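You operate a simulated robot arm through the tools that you are given. There is no shell and no other tool. Be economical: measure what you need, move in short steps, check, and stop when the job is done.

You run a simulated two-armed robot. Do the job below in one go: nothing can be reset, and whatever is moved stays where it is left.

Task
On the island top, fold the tea towel in half, so that its two long edges meet.

It is judged by the outcome, as a careful person would: the job done as asked, and still so three seconds after it is handed in. It fails if anything else is knocked over, pushed out of place, dropped, spilled or broken. Flat cloth is picked up by pressing the open fingertips on it (5 to 10 N) and closing them slowly along it; thin cloth reads only 2 to 8 mm in the jaws.

Robot
Two 7-joint arms with two-finger parallel grippers on one trunk, on a base that drives. Base frame: it is fixed to the floor where the robot stands at the start and does not move with it; the origin is under the middle of the robot, x ahead of it, y to its left, z up; the surface under the hand at the start is at about z = 910. Units: mm, degrees, N and s.
The left shoulder is at the start at [70, 163, 1145], the right one opposite. With the tool pointing down near the work surface each hand reaches from about 380 to 880 mm from the robot's upright axis, wherever it stands, measured 20 degrees to its own side. Places, roughly: island top [700, -100, 900]. Payload 3.43 kg a hand.
The tool frame of a hand sits at the grasp point between the pads (the TCP): z along the fingers, y along the line on which they close. The tips reach 34 mm beyond it. The gripper opens to 128 mm. The fingers are 24 mm wide and 12 mm thick; the gripper's body (48 by 130 mm) begins 96 mm behind the TCP.
Orientation is that of the tool frame in the base frame, as a unit quaternion [w, x, y, z]. With the fingers straight down and closing along the base's y, the tool's x points along the base's -x, its y along +y and its z along -z.

Tools
- The arms move only by the tool play_rows. It takes "left_plan", "right_plan" or both (then of equal length, played together; a hand with none holds still); each is a list of rows, each a list of 2 entries, a list of its own where there are three numbers: the shift along the tool's x, y, z in mm, then the turn, a rotation vector about the tool's x, y, z in degrees. In form: [[[x, y, z], [wx, wy, wz]], ...]. A call has 1 to 8 rows; each row shifts and turns the commanded pose from where the row before left it, along the tool's axes as they then stand. "left_claw" and "right_claw" are, for a hand that has rows, the opening in per cent of the stroke, from 0 (shut) to 100 (fully open), set as the call begins (left out, the last holds). A row lasts 0.2 s, in which the tool goes at most 50 mm and 8.6 degrees; a call with a longer step from one row to the next is refused whole, and so is a gripper value outside its range. A pose out of reach is approached as far as the arm can. The call stops where the force on the tool passes 40 N (or 10 N more than at its start, if that is more) or the arm is blocked; 0.2 s more then pass. Each finger travels about 153 mm/s and halts on what it meets, pressing with about 23 N; the grip force reading is that of the motor and also rises with nothing between the fingers. The clock runs only during rows and for 0.2 s after the last one: add rows that do not move to give the fingers time. The reply holds the time, the measured pose of the TCP, the force on the tool along the base axes, the opening and the grip force, in the units named above and with some noise, with the torque about the TCP (base axes, N m) and any sound that the robot's microphone picked up.
- Cameras (640 x 400 px; columns grow to the right, rows downward): "scene" is now at [132.7, -17.9, 1359.3]; the picture's right is [-0.20, -0.98, 0.00], its down [-0.66, 0.14, -0.74] and it looks along [0.72, -0.15, -0.68] (base axes); focal length 247 px, centre (320, 200). "left" rides on the left gripper at [76, 11, -160] in its tool frame; the picture's right is [-0.15, 0.99, 0.00], its down [-0.88, -0.13, -0.46] and it looks along [-0.45, -0.07, 0.89] (tool axes); focal length 234 px, centre (320, 200). "right" rides on the right gripper at [76, -11, -160] in its tool frame; the picture's right is [0.15, 0.99, 0.00], its down [-0.88, 0.13, -0.46] and it looks along [-0.45, 0.07, 0.89] (tool axes); focal length 234 px, centre (320, 200). There is no depth. A picture from a camera that has moved, and an enlarged one, comes with that camera's place and axes in the base frame and with its lens.
- capture(camera): a new picture of that camera. It takes no simulated time.
- lift_body(by): slides the trunk up (or, below 0, down) by that many mm; the arms and the scene camera ride with it, the base frame stays. It gives what a move gives, with no picture.
- drive_base(legs): drives the robot by 1 to 6 legs, each [ahead, left, turn to the left] in mm, mm and degrees, along the robot's own axes; the way and the turn of a leg run together, so that a leg with both is an arc; at most 1500 mm and 180 degrees a leg. The arms and the cameras ride along, it lands a little off, and it stops where it bumps. It gives what a move gives.
- head_to(pan, tilt): turns the head with the scene camera to pan (to the left, within 86 degrees either way) and tilt (down, from -29 to 69), counted from straight ahead of the robot. It gives what a move gives.
- inspect(camera, box): a new picture of the part [left, top, right, bottom] of that camera's present view, enlarged. It takes no simulated time.
- job_done(): hands the job in; it is judged then, once.

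Work in short steps. Places have to be worked out from the pictures, the camera data and where the tool is seen: move nearer, look again, correct. Check each grasp and each placing, and mend what went wrong. You have 120 turns and 92 pictures in all, those below and enlarged ones among them. Open the grippers and draw the arms clear of the work before you hand the job in, unless the task says otherwise; then end with one line.

The tools are called after "Emit:" by a JSON object that holds its "name" and its "arguments". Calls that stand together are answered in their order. play_rows: Moves the arms, as the interface text tells. Its arguments: {"type":"object","properties":{"left_plan":{"type":"array","items":{"type":"array"}},"left_claw":{"type":"number"},"right_plan":{"type":"array","items":{"type":"array"}},"right_claw":{"type":"number"}},"required":[]} The other tools are called the same way: lift_body (by) slides the trunk up or down; drive_base (legs) drives the base; head_to (pan, tilt) turns the head that bears the scene camera; capture (camera) takes a picture; inspect (camera, box) takes an enlarged picture of a part of a camera's view; job_done () hands the job in.

At the start:

```text
clock: 0.0
left_tcp_pos: [565.6, 142.9, 1076.3]
left_orientation: [0.0, -0.001, 1.0, 0.0]
left_wrist_force: [0.2, 0.3, -0.1]
left_ft_torque: [0.01, 0.0, -0.01]
left_width: 127.8
left_grip_force: 0.0
right_tcp_pos: [490.1, -348.3, 1105.6]
right_orientation: [-0.001, 0.0, 1.0, 0.0]
right_wrist_force: [-0.2, -0.2, -0.1]
right_ft_torque: [0.01, 0.0, -0.04]
right_width: 127.8
right_grip_force: 0.0
trunk travel left (down, up): [-625.0, 315.0]
robot x, y, heading: [-1.3, -1.6, -0.0]
head pan, tilt: [-11.8, 42.5]
```

scene: 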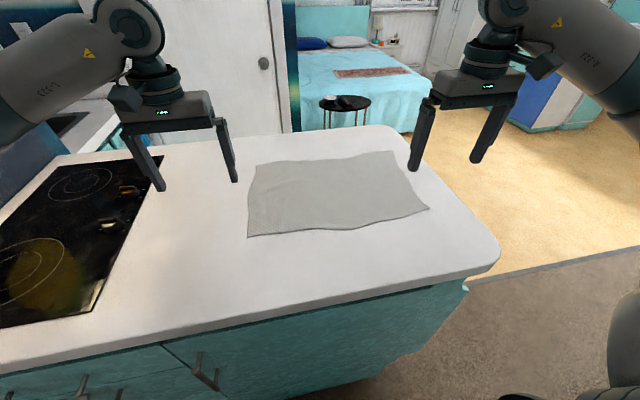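
right: 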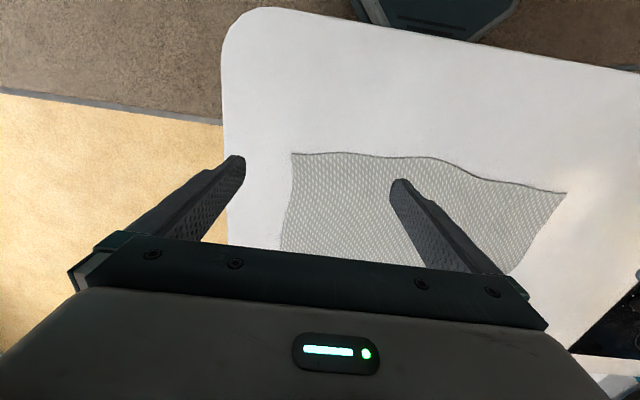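
left: 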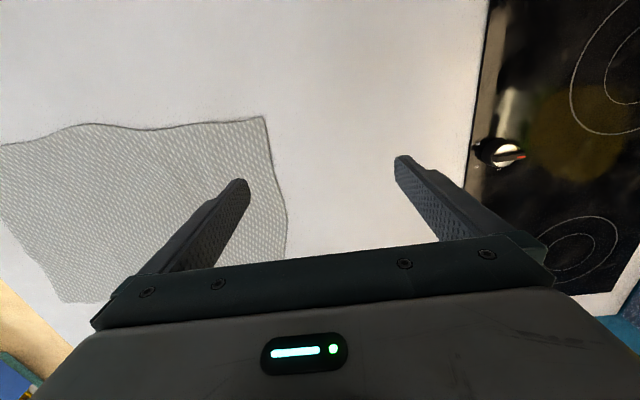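

The towel lies at about x 522–820 and y -415 to 70, so its long edges run along y. I'll drive right to centre the robot on it.

Emit:
{"name": "drive_base", "arguments": {"legs": [[0, -170, 0]]}}

Emit:
{"name": "head_to", "arguments": {"pan": 0, "tilt": 45}}

Emit:
{"name": "capture", "arguments": {"camera": "scene"}}

```text
clock: 1.5
left_tcp_pos: [565.9, -26.0, 1075.0]
left_orientation: [0.0, -0.001, 1.0, -0.001]
left_wrist_force: [0.2, -1.3, 0.2]
left_ft_torque: [0.01, -0.01, 0.0]
left_width: 128.0
left_grip_force: 0.0
right_tcp_pos: [490.2, -517.5, 1104.6]
right_orientation: [0.0, -0.001, 1.0, 0.0]
right_wrist_force: [0.1, -0.2, -0.3]
right_ft_torque: [0.02, 0.01, 0.03]
right_width: 128.3
right_grip_force: 0.1
trunk travel left (down, up): [-625.0, 315.0]
robot x, y, heading: [6.3, -170.8, -0.1]
head pan, tilt: [-11.8, 42.5]
```

```text
clock: 2.2
left_tcp_pos: [566.1, -25.7, 1075.7]
left_orientation: [0.0, -0.001, 1.0, 0.001]
left_wrist_force: [0.2, 0.5, 0.3]
left_ft_torque: [0.04, -0.02, 0.02]
left_width: 128.5
left_grip_force: 0.1
right_tcp_pos: [490.7, -516.9, 1104.9]
right_orientation: [0.0, 0.0, 1.0, 0.0]
right_wrist_force: [0.4, 0.6, -0.6]
right_ft_torque: [-0.01, -0.01, -0.01]
right_width: 128.2
right_grip_force: 0.0
trunk travel left (down, up): [-625.0, 315.0]
robot x, y, heading: [-1.5, -166.2, 0.2]
head pan, tilt: [0.0, 45.0]
```

```text
88 pictures are left
camera scene: at [132.6, -170.1, 1355.8], right [0.0, -1.0, 0.0], down [-0.71, 0.0, -0.71], along [0.71, 0.0, -0.71], focal length 247 px, centre (320, 200)
```

scene: 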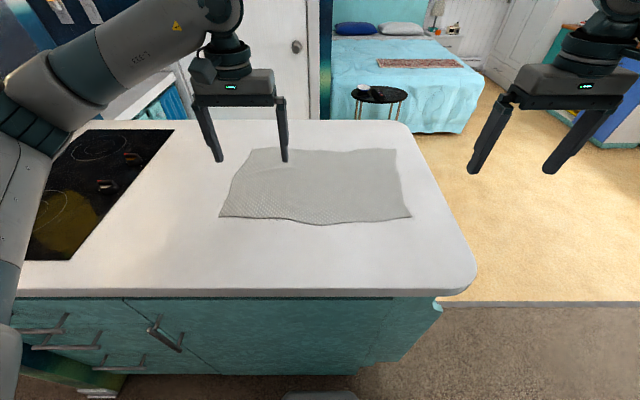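

The corners come out near (525,73), (525,-389), (817,-416) and (817,46). I'll hover both hands over the far corners with the claws partly open.

Emit:
{"name": "play_rows", "arguments": {"left_plan": [[[-28, 5.8, 7], [0, 0, 0]], [[-28, 5.8, 7], [0, 0, 0]], [[-28, 5.8, 7], [0, 0, 0]], [[-28, 5.8, 7], [0, 0, 0]], [[-28, 5.8, 7], [0, 0, 0]], [[-28, 5.8, 7], [0, 0, 0]], [[-28, 5.8, 7], [0, 0, 0]], [[-28, 5.8, 7], [0, 0, 0]]], "right_plan": [[[-37, 16, 11], [0, 0, 0]], [[-37, 16, 11], [0, 0, 0]], [[-37, 16, 11], [0, 0, 0]], [[-37, 16, 11], [0, 0, 0]], [[-37, 16, 11], [0, 0, 0]], [[-37, 16, 11], [0, 0, 0]], [[-37, 16, 11], [0, 0, 0]], [[-37, 16, 11], [0, 0, 0]]], "left_claw": 40, "right_claw": 40}}

Emit:
{"name": "capture", "arguments": {"camera": "left"}}

Emit:
{"name": "capture", "arguments": {"camera": "right"}}

Emit:
{"name": "capture", "arguments": {"camera": "scene"}}

```text
clock: 4.0
left_tcp_pos: [791.3, 22.8, 1016.8]
left_orientation: [-0.001, 0.0, 1.0, 0.0]
left_wrist_force: [0.9, 0.5, -0.5]
left_ft_torque: [-0.02, 0.05, 0.0]
left_width: 51.2
left_grip_force: 0.1
right_tcp_pos: [787.5, -388.6, 1015.4]
right_orientation: [0.001, 0.0, 1.0, -0.002]
right_wrist_force: [-0.2, 0.0, -0.2]
right_ft_torque: [0.01, 0.02, -0.03]
right_width: 51.1
right_grip_force: 0.1
trunk travel left (down, up): [-625.0, 315.0]
robot x, y, heading: [3.8, -171.6, -0.1]
head pan, tilt: [0.0, 45.0]
```

```text
87 pictures are left
camera left: at [715.1, 34.7, 1176.7], right [0.15, 0.99, 0.0], down [0.88, -0.13, 0.45], along [0.45, -0.07, -0.89], focal length 234 px, centre (320, 200)
```

left: 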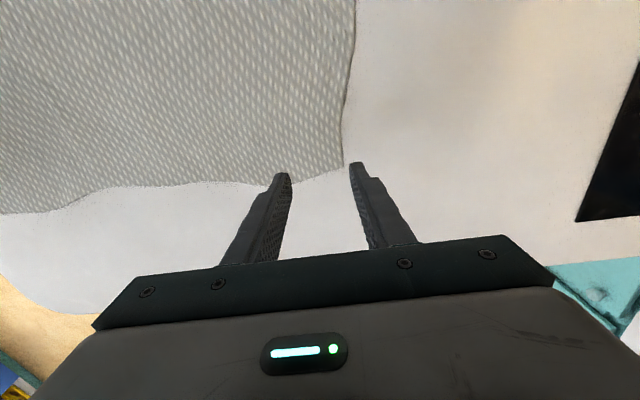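

```text
86 pictures are left
camera right: at [712.4, -398.4, 1175.9], right [-0.15, 0.99, 0.0], down [0.88, 0.13, 0.45], along [0.45, 0.07, -0.89], focal length 234 px, centre (320, 200)
```

right: 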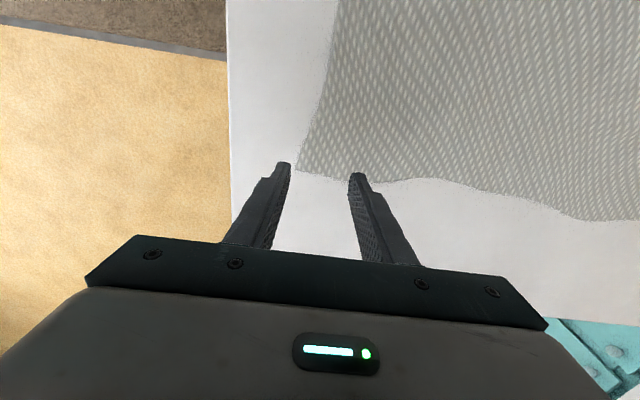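

```text
85 pictures are left
camera scene: at [134.7, -168.6, 1355.5], right [0.0, -1.0, 0.0], down [-0.71, 0.0, -0.71], along [0.71, 0.0, -0.71], focal length 247 px, centre (320, 200)
```

scene: 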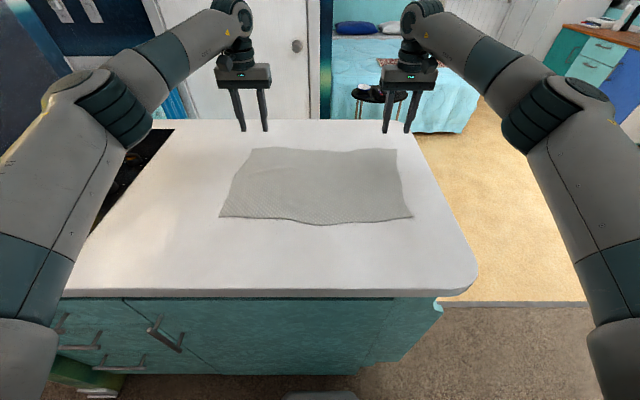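

The wrist views put the far corners at about (813,50) and (810,-411). I'll lower both hands to just above the cloth, set in a little from the corners.

Emit:
{"name": "play_rows", "arguments": {"left_plan": [[[-3, -2.5, 25], [0, 0, 0]], [[-3, -2.5, 27], [0, 0, 0]], [[0, 0, 6], [0, 0, 0]], [[0, 0, 0], [0, 0, 0]]], "right_plan": [[[-4.5, 5.5, 25], [0, 0, 0]], [[-4, 5, 25], [0, 0, 0]], [[0, 0, 6], [0, 0, 0]], [[0, 0, 0], [0, 0, 0]]], "left_claw": 30, "right_claw": 30}}

Emit:
{"name": "capture", "arguments": {"camera": "left"}}

Emit:
{"name": "capture", "arguments": {"camera": "right"}}

```text
clock: 5.0
left_tcp_pos: [796.6, 15.9, 961.5]
left_orientation: [0.001, -0.001, 1.0, -0.001]
left_wrist_force: [-0.6, 1.0, 0.0]
left_ft_torque: [-0.01, 0.03, 0.01]
left_width: 38.2
left_grip_force: 0.0
right_tcp_pos: [795.6, -378.1, 959.2]
right_orientation: [0.0, 0.0, 1.0, 0.0]
right_wrist_force: [0.1, 0.0, 0.1]
right_ft_torque: [-0.01, 0.04, 0.0]
right_width: 38.5
right_grip_force: 0.0
trunk travel left (down, up): [-625.0, 315.0]
robot x, y, heading: [-0.3, -166.5, -0.1]
head pan, tilt: [0.0, 45.0]
```

```text
84 pictures are left
camera left: at [720.5, 27.7, 1119.6], right [0.15, 0.99, 0.0], down [0.88, -0.13, 0.46], along [0.45, -0.07, -0.89], focal length 234 px, centre (320, 200)
```

left: 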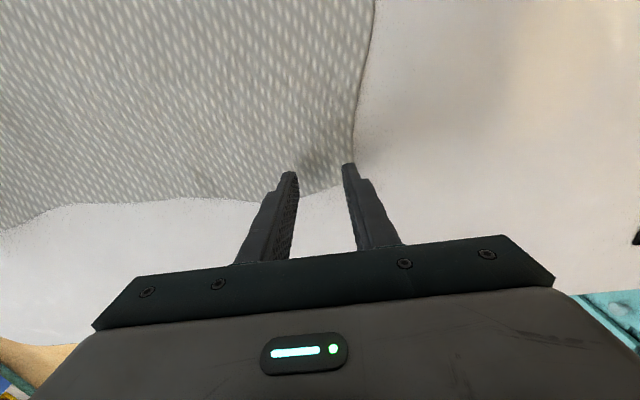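

```text
83 pictures are left
camera right: at [720.6, -388.9, 1119.3], right [-0.15, 0.99, 0.0], down [0.88, 0.13, 0.45], along [0.45, 0.07, -0.89], focal length 234 px, centre (320, 200)
```

right: 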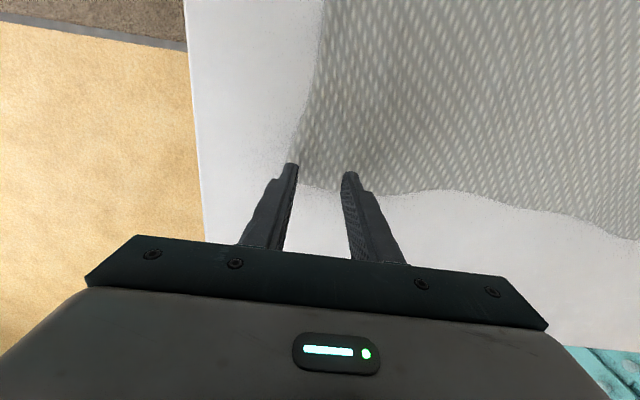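

The tips straddle cloth about 10 mm inside the edge. I'll lower both in small steps until they touch.

Emit:
{"name": "play_rows", "arguments": {"left_plan": [[[0, 0, 7], [0, 0, 0]], [[0, 0, 7], [0, 0, 0]], [[0, 0, 2], [0, 0, 0]]], "right_plan": [[[0, 0, 6], [0, 0, 0]], [[0, 0, 6], [0, 0, 0]], [[0, 0, 2], [0, 0, 0]]]}}

```text
clock: 5.8
left_tcp_pos: [796.2, 16.1, 946.5]
left_orientation: [0.001, -0.001, 1.0, 0.001]
left_wrist_force: [0.6, 0.4, 1.4]
left_ft_torque: [0.01, -0.01, -0.02]
left_width: 38.2
left_grip_force: 0.1
right_tcp_pos: [794.7, -379.1, 946.0]
right_orientation: [0.0, 0.0, 1.0, 0.0]
right_wrist_force: [-0.6, -1.0, 0.2]
right_ft_torque: [-0.01, 0.01, -0.02]
right_width: 38.4
right_grip_force: 0.1
trunk travel left (down, up): [-625.0, 315.0]
robot x, y, heading: [-2.5, -167.5, -0.2]
head pan, tilt: [0.0, 45.0]
```

Contact is close, so I'll go another 2 mm.

Emit:
{"name": "play_rows", "arguments": {"left_plan": [[[0, 0, 1], [0, 0, 0]], [[0, 0, 1], [0, 0, 0]]], "right_plan": [[[0, 0, 1], [0, 0, 0]], [[0, 0, 1], [0, 0, 0]]]}}

```text
clock: 6.4
left_tcp_pos: [795.5, 16.4, 944.5]
left_orientation: [0.002, 0.0, 1.0, 0.0]
left_wrist_force: [3.2, 0.2, 10.6]
left_ft_torque: [0.2, -0.04, -0.07]
left_width: 38.3
left_grip_force: 0.8
right_tcp_pos: [793.4, -379.7, 946.4]
right_orientation: [0.001, 0.0, 1.0, 0.001]
right_wrist_force: [0.7, 0.2, 2.2]
right_ft_torque: [-0.04, -0.03, -0.03]
right_width: 38.4
right_grip_force: 0.0
trunk travel left (down, up): [-625.0, 315.0]
robot x, y, heading: [0.7, -167.1, -0.1]
head pan, tilt: [0.0, 45.0]
```

The left hand presses 10.6 N and the right 2.2 N. I'll ease the left a touch and press the right slightly more.

Emit:
{"name": "play_rows", "arguments": {"left_plan": [[[0, 0, -0.3], [0, 0, 0]], [[0, 0, 0], [0, 0, 0]]], "right_plan": [[[0, 0, 1.0], [0, 0, 0]], [[0, 0, 0], [0, 0, 0]]]}}

```text
clock: 7.0
left_tcp_pos: [794.6, 16.4, 945.4]
left_orientation: [0.001, -0.001, 1.0, 0.0]
left_wrist_force: [3.0, 0.0, 11.8]
left_ft_torque: [0.17, -0.11, -0.02]
left_width: 38.8
left_grip_force: 0.1
right_tcp_pos: [795.4, -379.2, 946.2]
right_orientation: [0.001, 0.0, 1.0, 0.0]
right_wrist_force: [0.7, -0.5, 6.1]
right_ft_torque: [-0.07, -0.03, -0.01]
right_width: 38.4
right_grip_force: 0.0
trunk travel left (down, up): [-625.0, 315.0]
robot x, y, heading: [1.1, -164.4, -0.1]
head pan, tilt: [0.0, 45.0]
```

Right is at 6 N and left at 12 N. I'll ease the left and start closing slowly.

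Emit:
{"name": "play_rows", "arguments": {"left_plan": [[[0, 0, -0.4], [0, 0, 0]], [[0, 0, 0], [0, 0, 0]]], "right_plan": [[[0, 0, 0.2], [0, 0, 0]], [[0, 0, 0], [0, 0, 0]]], "left_claw": 24, "right_claw": 24}}

Emit:
{"name": "play_rows", "arguments": {"left_plan": [[[0, 0, 0], [0, 0, 0]], [[0, 0, 0], [0, 0, 0]]], "right_plan": [[[0, 0, 0], [0, 0, 0]], [[0, 0, 0], [0, 0, 0]]], "left_claw": 18, "right_claw": 18}}

Emit:
{"name": "play_rows", "arguments": {"left_plan": [[[0, 0, 0], [0, 0, 0]], [[0, 0, 0], [0, 0, 0]]], "right_plan": [[[0, 0, 0], [0, 0, 0]], [[0, 0, 0], [0, 0, 0]]], "left_claw": 12, "right_claw": 12}}

Emit:
{"name": "capture", "arguments": {"camera": "left"}}

Emit:
{"name": "capture", "arguments": {"camera": "right"}}

```text
clock: 7.6
left_tcp_pos: [794.0, 17.4, 945.3]
left_orientation: [0.001, 0.0, 1.0, 0.0]
left_wrist_force: [-0.5, -2.0, 8.0]
left_ft_torque: [0.04, 0.01, 0.04]
left_width: 30.3
left_grip_force: 0.0
right_tcp_pos: [794.7, -377.7, 946.3]
right_orientation: [0.001, -0.001, 1.0, 0.0]
right_wrist_force: [0.8, 1.4, 8.1]
right_ft_torque: [0.02, -0.03, -0.01]
right_width: 30.5
right_grip_force: 0.1
trunk travel left (down, up): [-625.0, 315.0]
robot x, y, heading: [-0.1, -165.3, 0.0]
head pan, tilt: [0.0, 45.0]
```

```text
clock: 8.2
left_tcp_pos: [795.1, 17.1, 944.8]
left_orientation: [0.001, -0.001, 1.0, 0.0]
left_wrist_force: [-0.7, -0.9, 7.3]
left_ft_torque: [0.1, 0.03, 0.01]
left_width: 22.4
left_grip_force: 0.0
right_tcp_pos: [792.9, -378.0, 945.9]
right_orientation: [0.001, 0.0, 1.0, 0.0]
right_wrist_force: [-0.2, 1.1, 8.6]
right_ft_torque: [-0.02, -0.02, -0.04]
right_width: 22.7
right_grip_force: 0.0
trunk travel left (down, up): [-625.0, 315.0]
robot x, y, heading: [-0.7, -169.6, -0.2]
head pan, tilt: [0.0, 45.0]
```

```text
clock: 8.8
left_tcp_pos: [795.0, 16.2, 945.6]
left_orientation: [0.001, -0.001, 1.0, -0.001]
left_wrist_force: [-0.9, -0.5, 4.7]
left_ft_torque: [0.04, -0.02, 0.02]
left_width: 14.7
left_grip_force: 0.0
right_tcp_pos: [793.5, -379.0, 945.9]
right_orientation: [0.001, 0.001, 1.0, 0.0]
right_wrist_force: [-0.4, 1.1, 7.9]
right_ft_torque: [0.01, -0.01, 0.01]
right_width: 14.9
right_grip_force: 0.1
trunk travel left (down, up): [-625.0, 315.0]
robot x, y, heading: [0.8, -169.4, 0.0]
head pan, tilt: [0.0, 45.0]
```

```text
82 pictures are left
camera left: at [717.7, 28.1, 1103.6], right [0.15, 0.99, 0.0], down [0.88, -0.13, 0.46], along [0.45, -0.07, -0.89], focal length 234 px, centre (320, 200)
```

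left: 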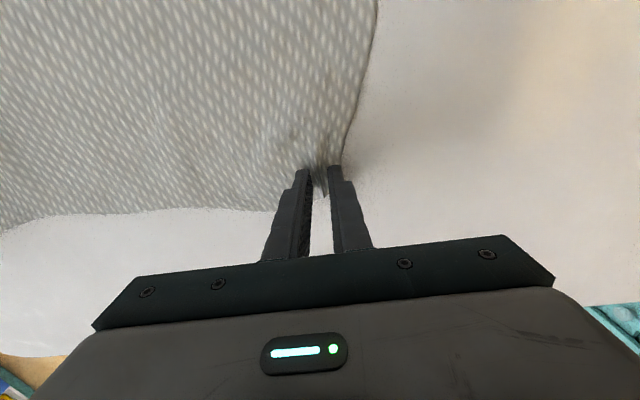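

```text
81 pictures are left
camera right: at [717.8, -389.0, 1105.3], right [-0.15, 0.99, 0.0], down [0.88, 0.13, 0.46], along [0.45, 0.07, -0.89], focal length 234 px, centre (320, 200)
```

right: 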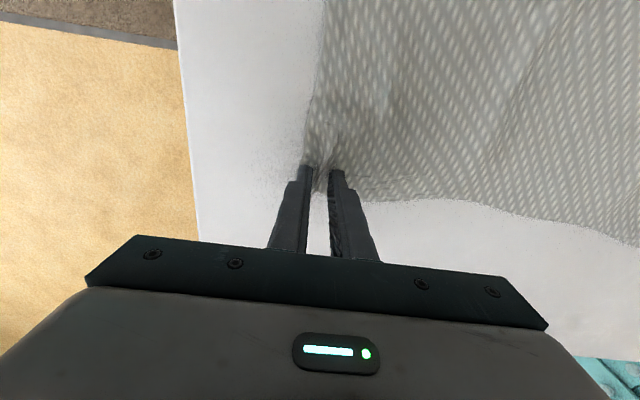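

The cloth is bunching between both pairs of fingers. I'll close them fully.

Emit:
{"name": "play_rows", "arguments": {"left_plan": [[[0, 0, 0.2], [0, 0, 0]], [[0, 0, 0], [0, 0, 0]]], "right_plan": [[[0, 0, 0], [0, 0, 0]], [[0, 0, 0], [0, 0, 0]]], "left_claw": 6, "right_claw": 6}}

Emit:
{"name": "play_rows", "arguments": {"left_plan": [[[0, 0, 0], [0, 0, 0]], [[0, 0, 0], [0, 0, 0]], [[0, 0, 0], [0, 0, 0]]], "right_plan": [[[0, 0, 0], [0, 0, 0]], [[0, 0, 0], [0, 0, 0]], [[0, 0, 0], [0, 0, 0]]], "left_claw": 0, "right_claw": 0}}

```text
clock: 9.4
left_tcp_pos: [794.3, 16.3, 945.5]
left_orientation: [0.001, -0.001, 1.0, 0.0]
left_wrist_force: [1.1, -2.1, 7.2]
left_ft_torque: [-0.02, -0.03, 0.02]
left_width: 7.5
left_grip_force: 0.2
right_tcp_pos: [793.4, -378.4, 943.9]
right_orientation: [0.001, 0.0, 1.0, 0.0]
right_wrist_force: [0.7, 0.7, 9.7]
right_ft_torque: [0.02, -0.05, -0.03]
right_width: 7.2
right_grip_force: 0.0
trunk travel left (down, up): [-625.0, 315.0]
robot x, y, heading: [-1.8, -164.5, 0.1]
head pan, tilt: [0.0, 45.0]
```

```text
clock: 10.2
left_tcp_pos: [795.6, 15.9, 944.6]
left_orientation: [0.001, -0.001, 1.0, 0.0]
left_wrist_force: [0.7, -3.2, 8.0]
left_ft_torque: [-0.06, -0.02, -0.01]
left_width: 2.4
left_grip_force: 23.2
right_tcp_pos: [793.7, -377.9, 945.6]
right_orientation: [0.0, 0.0, 1.0, 0.0]
right_wrist_force: [0.2, 2.9, 8.9]
right_ft_torque: [0.08, -0.01, -0.09]
right_width: 2.1
right_grip_force: 22.8
trunk travel left (down, up): [-625.0, 315.0]
robot x, y, heading: [-1.0, -167.8, -0.1]
head pan, tilt: [0.0, 45.0]
```

Widths of 2.4 and 2.1 mm suggest cloth is held in both. I'll lift 40 mm, coming slightly inward, and look.

Emit:
{"name": "play_rows", "arguments": {"left_plan": [[[2, 0, -10], [0, 0, 0]], [[3, 0, -15], [0, 0, 0]], [[3, 0, -15], [0, 0, 0]], [[0, 0, 0], [0, 0, 0]]], "right_plan": [[[2, 0, -10], [0, 0, 0]], [[3, 0, -15], [0, 0, 0]], [[3, 0, -15], [0, 0, 0]], [[0, 0, 0], [0, 0, 0]]]}}

Emit:
{"name": "capture", "arguments": {"camera": "left"}}

Emit:
{"name": "capture", "arguments": {"camera": "right"}}

Emit:
{"name": "capture", "arguments": {"camera": "scene"}}

```text
clock: 11.2
left_tcp_pos: [787.3, 14.8, 983.2]
left_orientation: [0.0, 0.0, 1.0, -0.001]
left_wrist_force: [-0.3, -3.6, 0.2]
left_ft_torque: [-0.05, 0.03, 0.05]
left_width: 2.2
left_grip_force: 22.7
right_tcp_pos: [787.2, -376.9, 982.6]
right_orientation: [-0.001, 0.0, 1.0, 0.0]
right_wrist_force: [-0.2, 2.7, -0.3]
right_ft_torque: [0.12, -0.04, -0.07]
right_width: 2.3
right_grip_force: 23.2
trunk travel left (down, up): [-625.0, 315.0]
robot x, y, heading: [-2.7, -167.9, -0.0]
head pan, tilt: [0.0, 45.0]
```

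```text
80 pictures are left
camera left: at [711.1, 26.9, 1142.2], right [0.15, 0.99, 0.0], down [0.88, -0.13, 0.46], along [0.45, -0.07, -0.89], focal length 234 px, centre (320, 200)
```

left: 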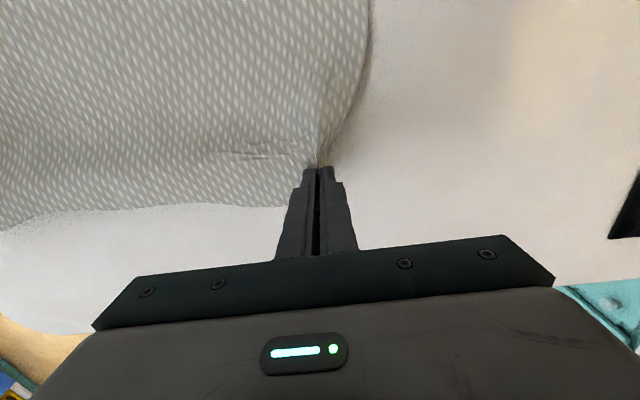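

```text
79 pictures are left
camera right: at [711.9, -389.8, 1142.7], right [-0.15, 0.99, 0.0], down [0.88, 0.13, 0.45], along [0.45, 0.07, -0.89], focal length 234 px, centre (320, 200)
```

right: 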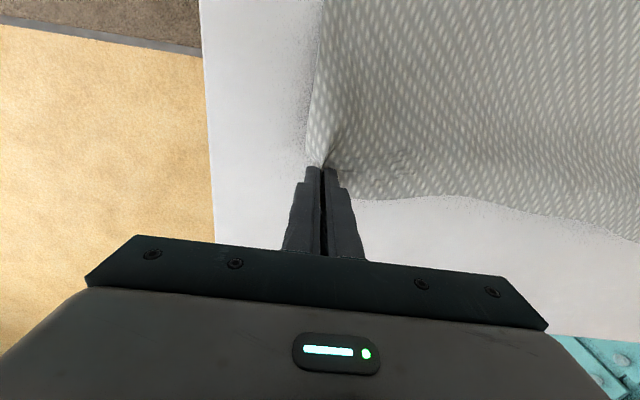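

```text
78 pictures are left
camera scene: at [133.0, -169.7, 1355.7], right [0.0, -1.0, 0.0], down [-0.71, 0.0, -0.71], along [0.71, 0.0, -0.71], focal length 247 px, centre (320, 200)
```

scene: 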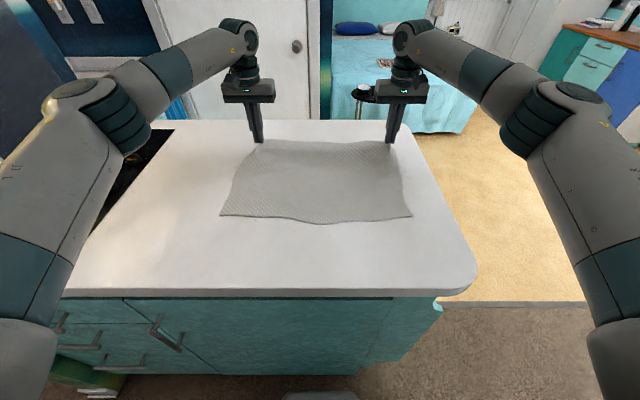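

Both corners are held with clean gathers. I'll start an arc towards the near edge, tilting the fingers forward as it goes and shifting y by about +20, since the near corners sit about 22 mm further left.

Emit:
{"name": "play_rows", "arguments": {"left_plan": [[[10.3, 1.2, -16.9], [0, -3, 0]], [[9.4, 1.2, -17.4], [0, -3, 0]], [[14.2, 1.2, -15.3], [0, -3, 0]], [[13.4, 1.2, -16.0], [0, -3, 0]], [[17.0, 1.2, -12.3], [0, -3, 0]], [[16.3, 1.2, -13.2], [0, -3, 0]], [[19.4, 1.2, -8.8], [0, -3, 0]], [[18.9, 1.2, -9.8], [0, -3, 0]]], "right_plan": [[[10.3, 1.2, -16.9], [0, -3, 0]], [[9.4, 1.2, -17.4], [0, -3, 0]], [[14.2, 1.2, -15.3], [0, -3, 0]], [[13.4, 1.2, -16.0], [0, -3, 0]], [[17.0, 1.2, -12.3], [0, -3, 0]], [[16.3, 1.2, -13.2], [0, -3, 0]], [[19.4, 1.2, -8.8], [0, -3, 0]], [[18.9, 1.2, -9.8], [0, -3, 0]]]}}

Emit:
{"name": "capture", "arguments": {"camera": "scene"}}

```text
clock: 13.0
left_tcp_pos: [652.3, 26.2, 1066.5]
left_orientation: [0.209, -0.001, 0.978, 0.0]
left_wrist_force: [0.0, -2.9, 0.7]
left_ft_torque: [-0.09, -0.03, -0.05]
left_width: 2.1
left_grip_force: 23.0
right_tcp_pos: [652.2, -367.8, 1068.4]
right_orientation: [0.209, 0.0, 0.978, 0.0]
right_wrist_force: [-0.3, 3.3, 0.3]
right_ft_torque: [0.1, -0.05, 0.0]
right_width: 2.5
right_grip_force: 23.6
trunk travel left (down, up): [-625.0, 315.0]
robot x, y, heading: [0.9, -167.3, 0.0]
head pan, tilt: [0.0, 45.0]
```

```text
77 pictures are left
camera scene: at [131.0, -169.4, 1356.0], right [0.0, -1.0, 0.0], down [-0.71, 0.0, -0.71], along [0.71, 0.0, -0.71], focal length 247 px, centre (320, 200)
```

scene: 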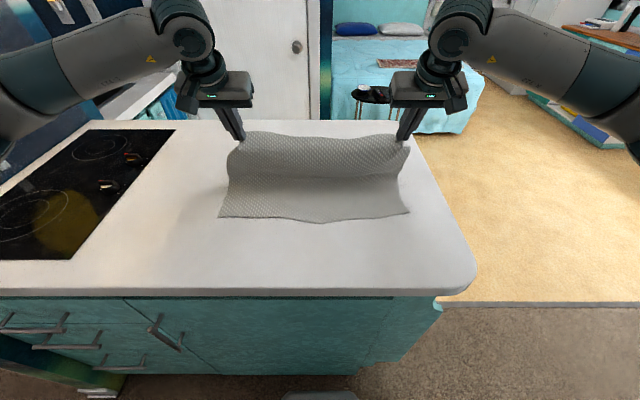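

The arc is going well. I'll continue down towards the near edge and stop with the tips about 40 mm above the top.

Emit:
{"name": "play_rows", "arguments": {"left_plan": [[[20.8, 1.2, -5.1], [0, -3, 0]], [[20.5, 1.2, -6.1], [0, -3, 0]], [[21.4, 1.2, -0.9], [0, -3, 0]], [[21.4, 1.2, -2.0], [0, -3, 0]], [[21.3, 1.2, 3.2], [0, -3, 0]], [[21.4, 1.2, 2.1], [0, -3, 0]], [[17.2, 1.2, 6.2], [0, -1.5, 0]], [[17.4, 1.2, 5.8], [0, -1.5, 0]]], "right_plan": [[[20.8, 1.2, -5.1], [0, -3, 0]], [[20.5, 1.2, -6.1], [0, -3, 0]], [[21.4, 1.2, -0.9], [0, -3, 0]], [[21.4, 1.2, -2.0], [0, -3, 0]], [[21.3, 1.2, 3.2], [0, -3, 0]], [[21.4, 1.2, 2.1], [0, -3, 0]], [[17.2, 1.2, 6.2], [0, -1.5, 0]], [[17.4, 1.2, 5.8], [0, -1.5, 0]]]}}

Emit:
{"name": "capture", "arguments": {"camera": "scene"}}

Emit:
{"name": "inspect", "arguments": {"camera": "scene", "box": [180, 100, 460, 275]}}

Emit:
{"name": "capture", "arguments": {"camera": "left"}}

```text
clock: 14.8
left_tcp_pos: [547.7, 31.6, 975.6]
left_orientation: [0.382, -0.001, 0.924, 0.0]
left_wrist_force: [0.4, -1.5, 0.6]
left_ft_torque: [0.01, 0.03, 0.03]
left_width: 2.1
left_grip_force: 23.5
left hand out of reach, approached as far as the arm can: row 7, 8
right_tcp_pos: [545.2, -357.5, 976.7]
right_orientation: [0.382, 0.0, 0.924, 0.001]
right_wrist_force: [0.6, -0.1, 1.1]
right_ft_torque: [0.04, 0.0, 0.02]
right_width: 2.4
right_grip_force: 23.1
right hand out of reach, approached as far as the arm can: row 7, 8
trunk travel left (down, up): [-625.0, 315.0]
robot x, y, heading: [0.4, -168.0, -0.3]
head pan, tilt: [0.0, 45.0]
```

```text
76 pictures are left
camera scene: at [133.2, -169.5, 1355.8], right [0.0, -1.0, 0.0], down [-0.71, 0.0, -0.71], along [0.71, 0.0, -0.71], focal length 247 px, centre (320, 200)
```

scene: 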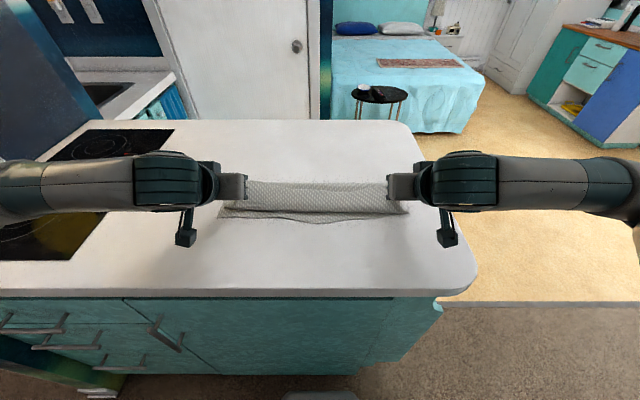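

```text
2.29 times, centred on (320, 188) of scene
camera zoom: at [133.2, -169.5, 1355.8], right [0.0, -1.0, 0.0], down [-0.71, 0.0, -0.71], along [0.71, 0.0, -0.71], focal length 565 px, centre (320, 229)
```

zoom: 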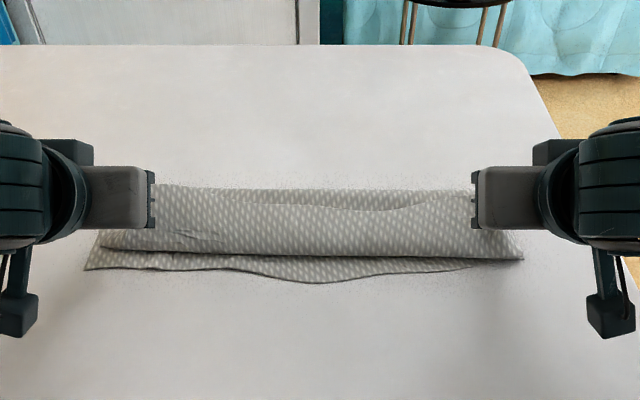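

```text
74 pictures are left
camera left: at [379.6, 43.3, 1033.7], right [0.1, 0.99, 0.1], down [0.3, -0.13, 0.94], along [0.95, -0.07, -0.31], focal length 234 px, centre (320, 200)
```

left: 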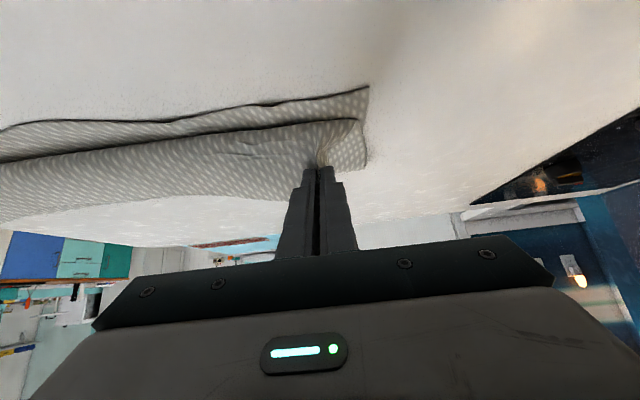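

The arms hit their near limit with the tips at x≈572, and the cloth bulges forward because of it. I'll move the hands back up the arc, then shift the base backward for more tilt and reach.

Emit:
{"name": "play_rows", "arguments": {"left_plan": [[[-24.4, 0, 7.4], [0, 0, 0]], [[-24.4, 0, 7.4], [0, 0, 0]], [[-24.4, 0, 7.4], [0, 0, 0]], [[-24.4, 0, 7.4], [0, 0, 0]]], "right_plan": [[[-24.4, 0, 7.4], [0, 0, 0]], [[-24.4, 0, 7.4], [0, 0, 0]], [[-24.4, 0, 7.4], [0, 0, 0]], [[-24.4, 0, 7.4], [0, 0, 0]]]}}

Emit:
{"name": "drive_base", "arguments": {"legs": [[-60, 0, 0]]}}

```text
clock: 15.8
left_tcp_pos: [635.9, 33.6, 1024.8]
left_orientation: [0.382, 0.0, 0.924, 0.0]
left_wrist_force: [0.1, -0.8, 0.2]
left_ft_torque: [0.0, -0.01, -0.03]
left_width: 2.2
left_grip_force: 23.2
right_tcp_pos: [635.9, -356.2, 1024.2]
right_orientation: [0.382, 0.001, 0.924, -0.001]
right_wrist_force: [0.4, 0.7, -0.6]
right_ft_torque: [0.03, -0.01, -0.02]
right_width: 2.3
right_grip_force: 22.7
trunk travel left (down, up): [-625.0, 315.0]
robot x, y, heading: [0.5, -169.6, -0.1]
head pan, tilt: [0.0, 45.0]
```

```text
clock: 16.8
left_tcp_pos: [575.8, 34.3, 1023.9]
left_orientation: [0.382, 0.0, 0.924, 0.0]
left_wrist_force: [0.0, -1.0, 0.1]
left_ft_torque: [0.0, 0.02, 0.02]
left_width: 2.2
left_grip_force: 23.0
right_tcp_pos: [576.0, -356.2, 1025.3]
right_orientation: [0.382, -0.001, 0.924, 0.0]
right_wrist_force: [0.5, 1.4, 0.2]
right_ft_torque: [0.0, 0.0, -0.02]
right_width: 2.2
right_grip_force: 23.1
trunk travel left (down, up): [-625.0, 315.0]
robot x, y, heading: [-59.0, -169.8, 0.1]
head pan, tilt: [0.0, 45.0]
```

That works precisely, so I'll do one more cycle.

Emit:
{"name": "play_rows", "arguments": {"left_plan": [[[-16, 0, 16], [0, 0, 0]], [[-16, 0, 16], [0, 0, 0]], [[-16, 0, 16], [0, 0, 0]]], "right_plan": [[[-16, 0, 16], [0, 0, 0]], [[-16, 0, 16], [0, 0, 0]], [[-16, 0, 16], [0, 0, 0]]]}}

Emit:
{"name": "drive_base", "arguments": {"legs": [[-70, 0, 0]]}}

Emit:
{"name": "capture", "arguments": {"camera": "scene"}}

```text
clock: 17.6
left_tcp_pos: [645.8, 34.5, 1022.4]
left_orientation: [0.382, -0.002, 0.924, 0.001]
left_wrist_force: [-0.5, -0.3, -0.9]
left_ft_torque: [-0.01, 0.0, -0.01]
left_width: 2.2
left_grip_force: 23.2
right_tcp_pos: [644.8, -355.0, 1023.9]
right_orientation: [0.382, -0.001, 0.924, 0.0]
right_wrist_force: [0.3, 0.9, -0.9]
right_ft_torque: [0.01, -0.02, 0.05]
right_width: 2.3
right_grip_force: 22.7
trunk travel left (down, up): [-625.0, 315.0]
robot x, y, heading: [-56.8, -167.3, 0.2]
head pan, tilt: [0.0, 45.0]
```

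```text
clock: 18.6
left_tcp_pos: [574.2, 36.0, 1024.7]
left_orientation: [0.383, -0.002, 0.924, 0.001]
left_wrist_force: [1.3, -0.8, 0.4]
left_ft_torque: [-0.01, 0.0, 0.03]
left_width: 2.4
left_grip_force: 22.7
right_tcp_pos: [575.3, -352.4, 1025.2]
right_orientation: [0.382, -0.001, 0.924, 0.0]
right_wrist_force: [0.1, 1.7, 0.0]
right_ft_torque: [0.07, -0.01, -0.01]
right_width: 2.2
right_grip_force: 23.0
trunk travel left (down, up): [-625.0, 315.0]
robot x, y, heading: [-129.8, -169.5, 0.5]
head pan, tilt: [0.0, 45.0]
```

```text
73 pictures are left
camera scene: at [4.1, -169.4, 1355.8], right [0.0, -1.0, 0.0], down [-0.71, 0.0, -0.71], along [0.71, 0.0, -0.71], focal length 247 px, centre (320, 200)
```

scene: 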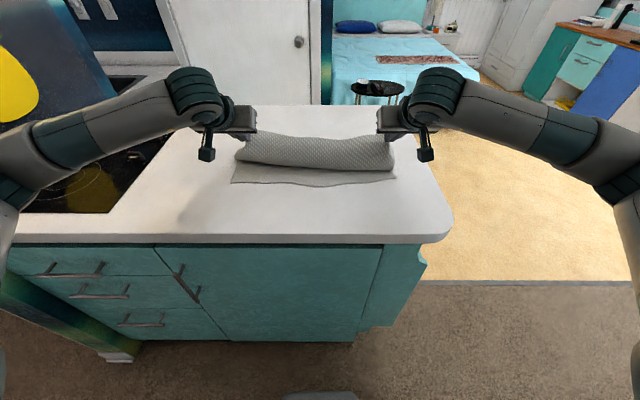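

The bottom layer hasn't moved, with its near edge still at x≈526. I'll continue the arc down, tilting to about 60°.

Emit:
{"name": "play_rows", "arguments": {"left_plan": [[[15.1, 0, -2.6], [0, -2, 0]], [[15.1, 0, -2.6], [0, -2, 0]], [[18.9, 0, 0.6], [0, -2.5, 0]], [[18.9, 0, 0.6], [0, -2.5, 0]], [[13.7, 0, 2.3], [0, -2, 0]], [[13.7, 0, 2.3], [0, -2, 0]]], "right_plan": [[[15.1, -0.5, -2.6], [0, -2, 0]], [[15.1, -0.5, -2.6], [0, -2, 0]], [[18.9, -0.5, 0.6], [0, -2.5, 0]], [[18.9, -0.5, 0.6], [0, -2.5, 0]], [[13.7, 0, 2.3], [0, -2, 0]], [[13.7, 0, 2.3], [0, -2, 0]]]}}

Emit:
{"name": "inspect", "arguments": {"camera": "scene", "box": [180, 100, 460, 275]}}

Emit:
{"name": "capture", "arguments": {"camera": "left"}}

```text
clock: 20.0
left_tcp_pos: [514.4, 35.5, 951.4]
left_orientation: [0.485, -0.002, 0.875, 0.001]
left_wrist_force: [0.8, -0.8, -0.2]
left_ft_torque: [-0.03, -0.02, -0.09]
left_width: 2.1
left_grip_force: 23.0
right_tcp_pos: [515.7, -354.7, 953.1]
right_orientation: [0.485, -0.002, 0.875, 0.002]
right_wrist_force: [0.1, 1.6, 0.6]
right_ft_torque: [0.05, 0.03, 0.04]
right_width: 1.9
right_grip_force: 23.1
trunk travel left (down, up): [-625.0, 315.0]
robot x, y, heading: [-129.0, -168.0, 0.2]
head pan, tilt: [0.0, 45.0]
```

```text
2.29 times, centred on (320, 188) of scene
camera zoom: at [4.8, -169.4, 1355.9], right [0.0, -1.0, 0.0], down [-0.71, 0.0, -0.71], along [0.71, 0.0, -0.71], focal length 565 px, centre (320, 229)
```

zoom: 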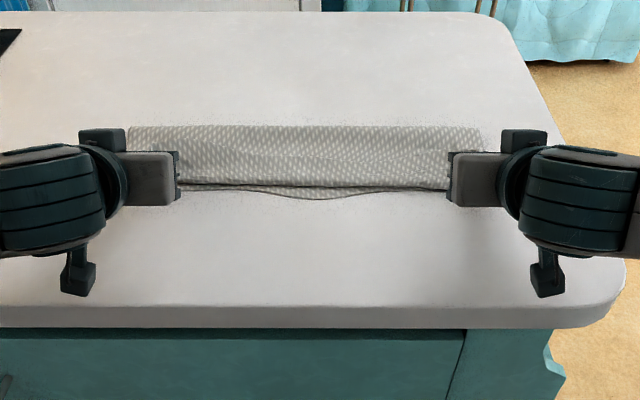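

```text
71 pictures are left
camera left: at [338.4, 46.1, 970.9], right [0.07, 0.99, 0.12], down [0.08, -0.13, 0.99], along [0.99, -0.06, -0.09], focal length 234 px, centre (320, 200)
```

left: 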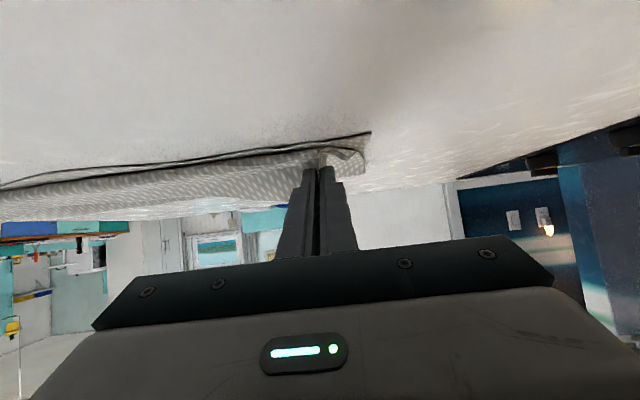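

The edges nearly line up. I'll lower the last ~11 mm while moving about 8 mm towards the robot.

Emit:
{"name": "play_rows", "arguments": {"left_plan": [[[5, 0, -0.5], [0, 0, 0]], [[5, 0, -0.5], [0, 0, 0]], [[3, 0, 0], [0, 0, 0]]], "right_plan": [[[5, 0, -0.5], [0, 0, 0]], [[5, 0, -0.5], [0, 0, 0]], [[3, 0, 0], [0, 0, 0]]]}}

Emit:
{"name": "inspect", "arguments": {"camera": "scene", "box": [220, 130, 420, 255]}}

```text
clock: 20.8
left_tcp_pos: [506.9, 34.5, 943.2]
left_orientation: [0.485, -0.002, 0.874, 0.001]
left_wrist_force: [1.1, -2.9, 3.9]
left_ft_torque: [-0.06, -0.11, -0.06]
left_width: 2.3
left_grip_force: 23.3
right_tcp_pos: [506.7, -354.8, 940.7]
right_orientation: [0.485, -0.002, 0.874, 0.002]
right_wrist_force: [0.4, 2.0, 3.4]
right_ft_torque: [0.09, -0.06, 0.07]
right_width: 2.3
right_grip_force: 22.9
trunk travel left (down, up): [-625.0, 315.0]
robot x, y, heading: [-130.5, -169.1, 0.2]
head pan, tilt: [0.0, 45.0]
```

```text
3.20 times, centred on (320, 192) of scene
camera zoom: at [4.4, -169.5, 1355.9], right [0.0, -1.0, 0.0], down [-0.71, 0.0, -0.71], along [0.71, 0.0, -0.71], focal length 792 px, centre (320, 224)
```

zoom: 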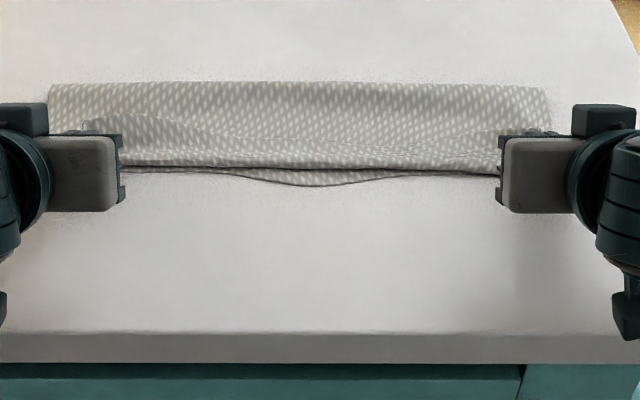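

The fingers are touching at about 4 N, but the top layer looks puffy and its edge is curling. I'll look at the side profile before releasing.

Emit:
{"name": "inspect", "arguments": {"camera": "left", "box": [0, 80, 400, 260]}}

Emit:
{"name": "inspect", "arguments": {"camera": "right", "box": [240, 80, 640, 260]}}

```text
1.60 times, centred on (200, 170) of left
camera zoom: at [330.1, 46.1, 961.3], right [0.07, 0.99, 0.12], down [0.08, -0.13, 0.99], along [0.99, -0.06, -0.09], focal length 375 px, centre (512, 248)
```

zoom: 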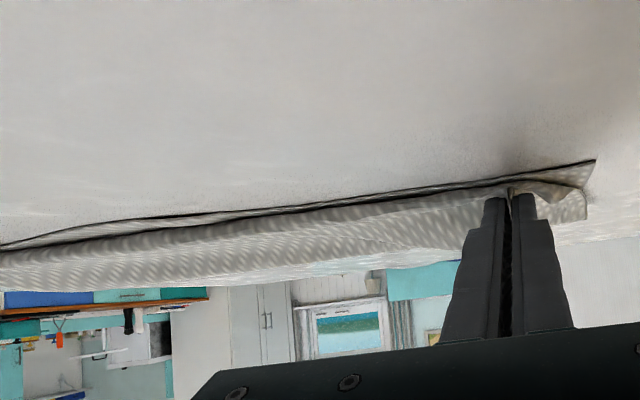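

```text
1.60 times, centred on (440, 170) of right
camera zoom: at [332.4, -366.9, 962.2], right [-0.08, 0.99, -0.12], down [0.08, 0.13, 0.99], along [0.99, 0.07, -0.09], focal length 375 px, centre (128, 248)
```

zoom: 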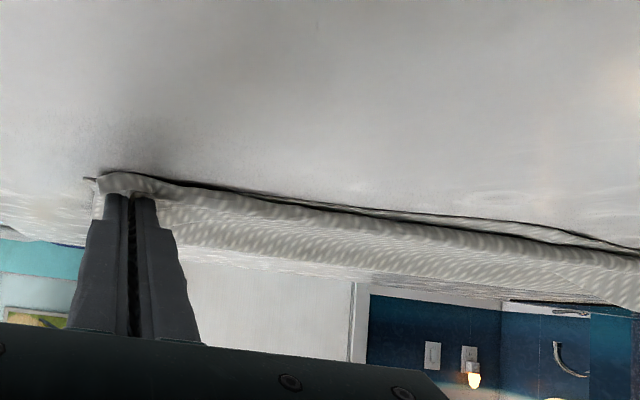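

The top layer's edge is curled upward in a roll along the front. I'll open slowly, back the fingers out along their own axis, and see how it settles.

Emit:
{"name": "play_rows", "arguments": {"left_plan": [[[0, 0, 0], [0, 0, 0]], [[0, 0, 0], [0, 0, 0]], [[0, 0, -8], [0, 0, 0]], [[0, 0, -20], [0, 0, 0]], [[0, 0, -30], [0, 0, 0]], [[0, 0, -30], [0, 0, 0]]], "right_plan": [[[0, 0, 0], [0, 0, 0]], [[0, 0, 0], [0, 0, 0]], [[0, 0, -8], [0, 0, 0]], [[0, 0, -20], [0, 0, 0]], [[0, 0, -30], [0, 0, 0]], [[0, 0, -30], [0, 0, 0]]], "left_claw": 15, "right_claw": 15}}

Emit:
{"name": "inspect", "arguments": {"camera": "scene", "box": [220, 130, 420, 255]}}

Emit:
{"name": "capture", "arguments": {"camera": "left"}}

Emit:
{"name": "capture", "arguments": {"camera": "right"}}

```text
clock: 22.2
left_tcp_pos: [448.2, 33.7, 984.1]
left_orientation: [0.484, -0.001, 0.875, 0.0]
left_wrist_force: [-0.3, 0.1, 0.6]
left_ft_torque: [-0.03, 0.0, 0.02]
left_width: 19.3
left_grip_force: 0.0
left hand out of reach, approached as far as the arm can: row 6
right_tcp_pos: [448.6, -352.5, 984.1]
right_orientation: [0.484, -0.001, 0.875, 0.0]
right_wrist_force: [0.4, 0.0, 0.0]
right_ft_torque: [0.0, -0.03, 0.0]
right_width: 19.4
right_grip_force: 0.1
right hand out of reach, approached as far as the arm can: row 6
trunk travel left (down, up): [-625.0, 315.0]
robot x, y, heading: [-127.8, -169.5, 0.5]
head pan, tilt: [0.0, 45.0]
```

```text
3.20 times, centred on (320, 192) of scene
camera zoom: at [5.4, -169.5, 1355.7], right [0.0, -1.0, 0.0], down [-0.71, 0.0, -0.71], along [0.71, 0.0, -0.71], focal length 792 px, centre (320, 224)
```

zoom: 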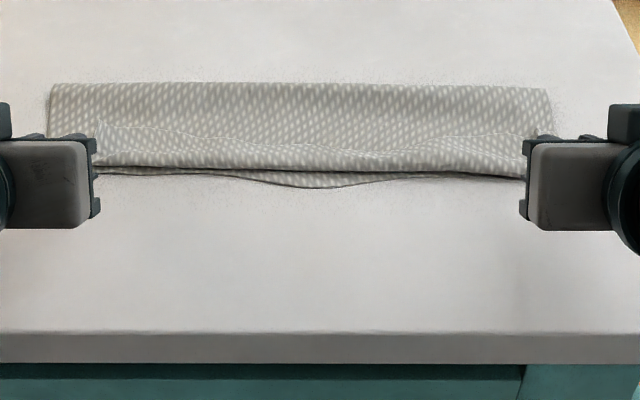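

```text
66 pictures are left
camera left: at [273.1, 43.9, 1003.5], right [0.07, 0.99, 0.12], down [0.08, -0.13, 0.99], along [0.99, -0.06, -0.09], focal length 234 px, centre (320, 200)
```

left: 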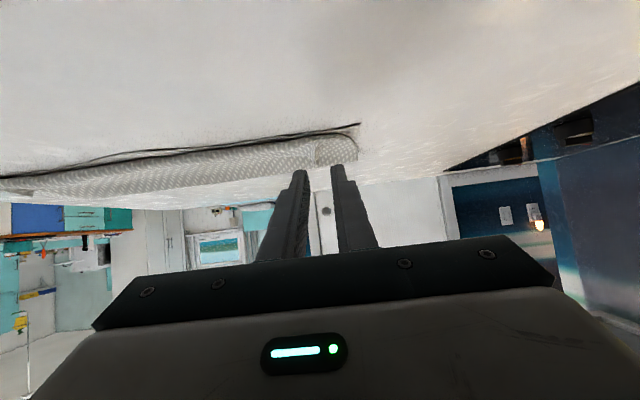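

```text
65 pictures are left
camera right: at [273.9, -365.5, 1005.6], right [-0.08, 0.99, -0.12], down [0.08, 0.13, 0.99], along [0.99, 0.07, -0.09], focal length 234 px, centre (320, 200)
```

right: 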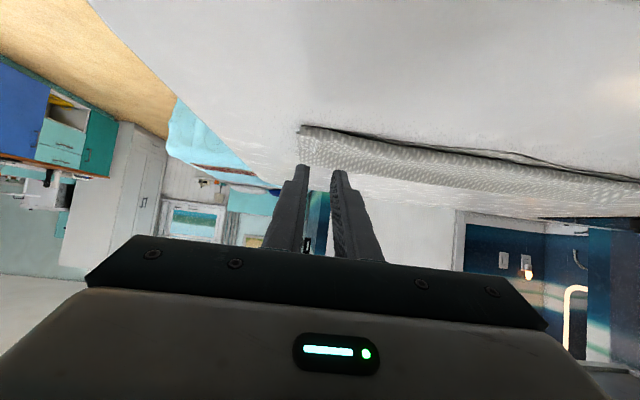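

I'll raise the hands and turn the fingers upright so the wrist cameras can look down on the towel.

Emit:
{"name": "play_rows", "arguments": {"left_plan": [[[-34, 0, -21], [0, 0, 0]], [[-34, 0, -21], [0, 8.3, 0]], [[-34, 0, -21], [0, 8.3, 0]], [[0, 0, 0], [0, 8.3, 0]], [[0, 0, 0], [0, 8.3, 0]], [[0, 0, 0], [0, 8.3, 0]], [[0, 0, 0], [0, 8.3, 0]], [[0, 0, 0], [0, 8.3, 0]]], "right_plan": [[[-34, 0, -21], [0, 0, 0]], [[-34, 0, -21], [0, 8.3, 0]], [[-34, 0, -21], [0, 8.3, 0]], [[0, 0, 0], [0, 8.3, 0]], [[0, 0, 0], [0, 8.3, 0]], [[0, 0, 0], [0, 8.3, 0]], [[0, 0, 0], [0, 8.3, 0]], [[0, 0, 0], [0, 8.3, 0]]], "left_claw": 40, "right_claw": 40}}

Emit:
{"name": "capture", "arguments": {"camera": "left"}}

Emit:
{"name": "capture", "arguments": {"camera": "right"}}

Emit:
{"name": "inspect", "arguments": {"camera": "scene", "box": [220, 130, 420, 255]}}

```text
clock: 24.0
left_tcp_pos: [456.7, 32.0, 1105.2]
left_orientation: [-0.002, -0.001, 1.0, 0.001]
left_wrist_force: [1.2, 0.3, -0.2]
left_ft_torque: [0.03, -0.01, 0.03]
left_width: 51.2
left_grip_force: 0.0
right_tcp_pos: [456.5, -352.7, 1106.5]
right_orientation: [-0.002, -0.003, 1.0, 0.0]
right_wrist_force: [-0.6, 0.6, -0.8]
right_ft_torque: [-0.02, 0.0, -0.01]
right_width: 50.9
right_grip_force: 0.0
trunk travel left (down, up): [-625.0, 315.0]
robot x, y, heading: [-126.4, -169.0, 0.1]
head pan, tilt: [0.0, 45.0]
```

```text
64 pictures are left
camera left: at [380.9, 44.1, 1264.3], right [0.14, 0.99, 0.0], down [0.88, -0.13, 0.45], along [0.45, -0.07, -0.89], focal length 234 px, centre (320, 200)
```

left: 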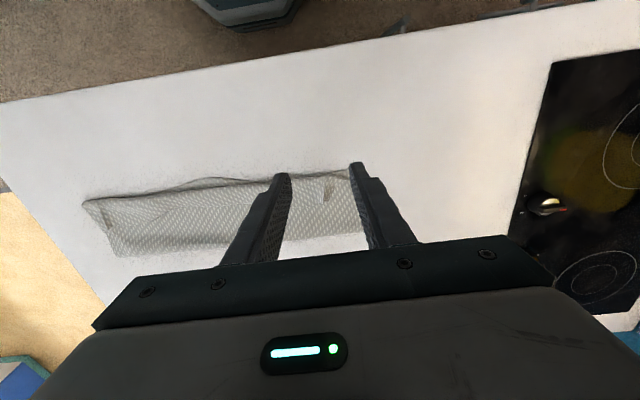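

```text
63 pictures are left
camera right: at [381.5, -364.9, 1266.7], right [-0.15, 0.99, 0.0], down [0.88, 0.13, 0.45], along [0.45, 0.07, -0.89], focal length 234 px, centre (320, 200)
```

right: 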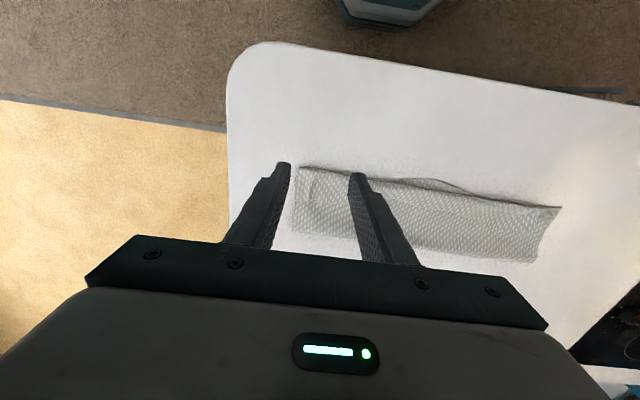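

```text
3.20 times, centred on (320, 192) of scene
camera zoom: at [5.3, -169.5, 1355.7], right [0.0, -1.0, 0.0], down [-0.71, 0.0, -0.71], along [0.71, 0.0, -0.71], focal length 792 px, centre (320, 224)
```

zoom: 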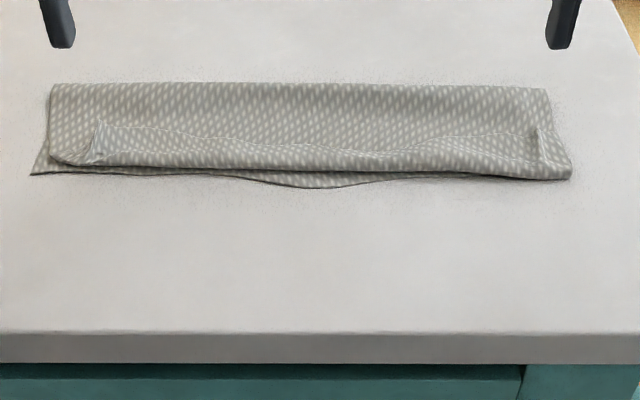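

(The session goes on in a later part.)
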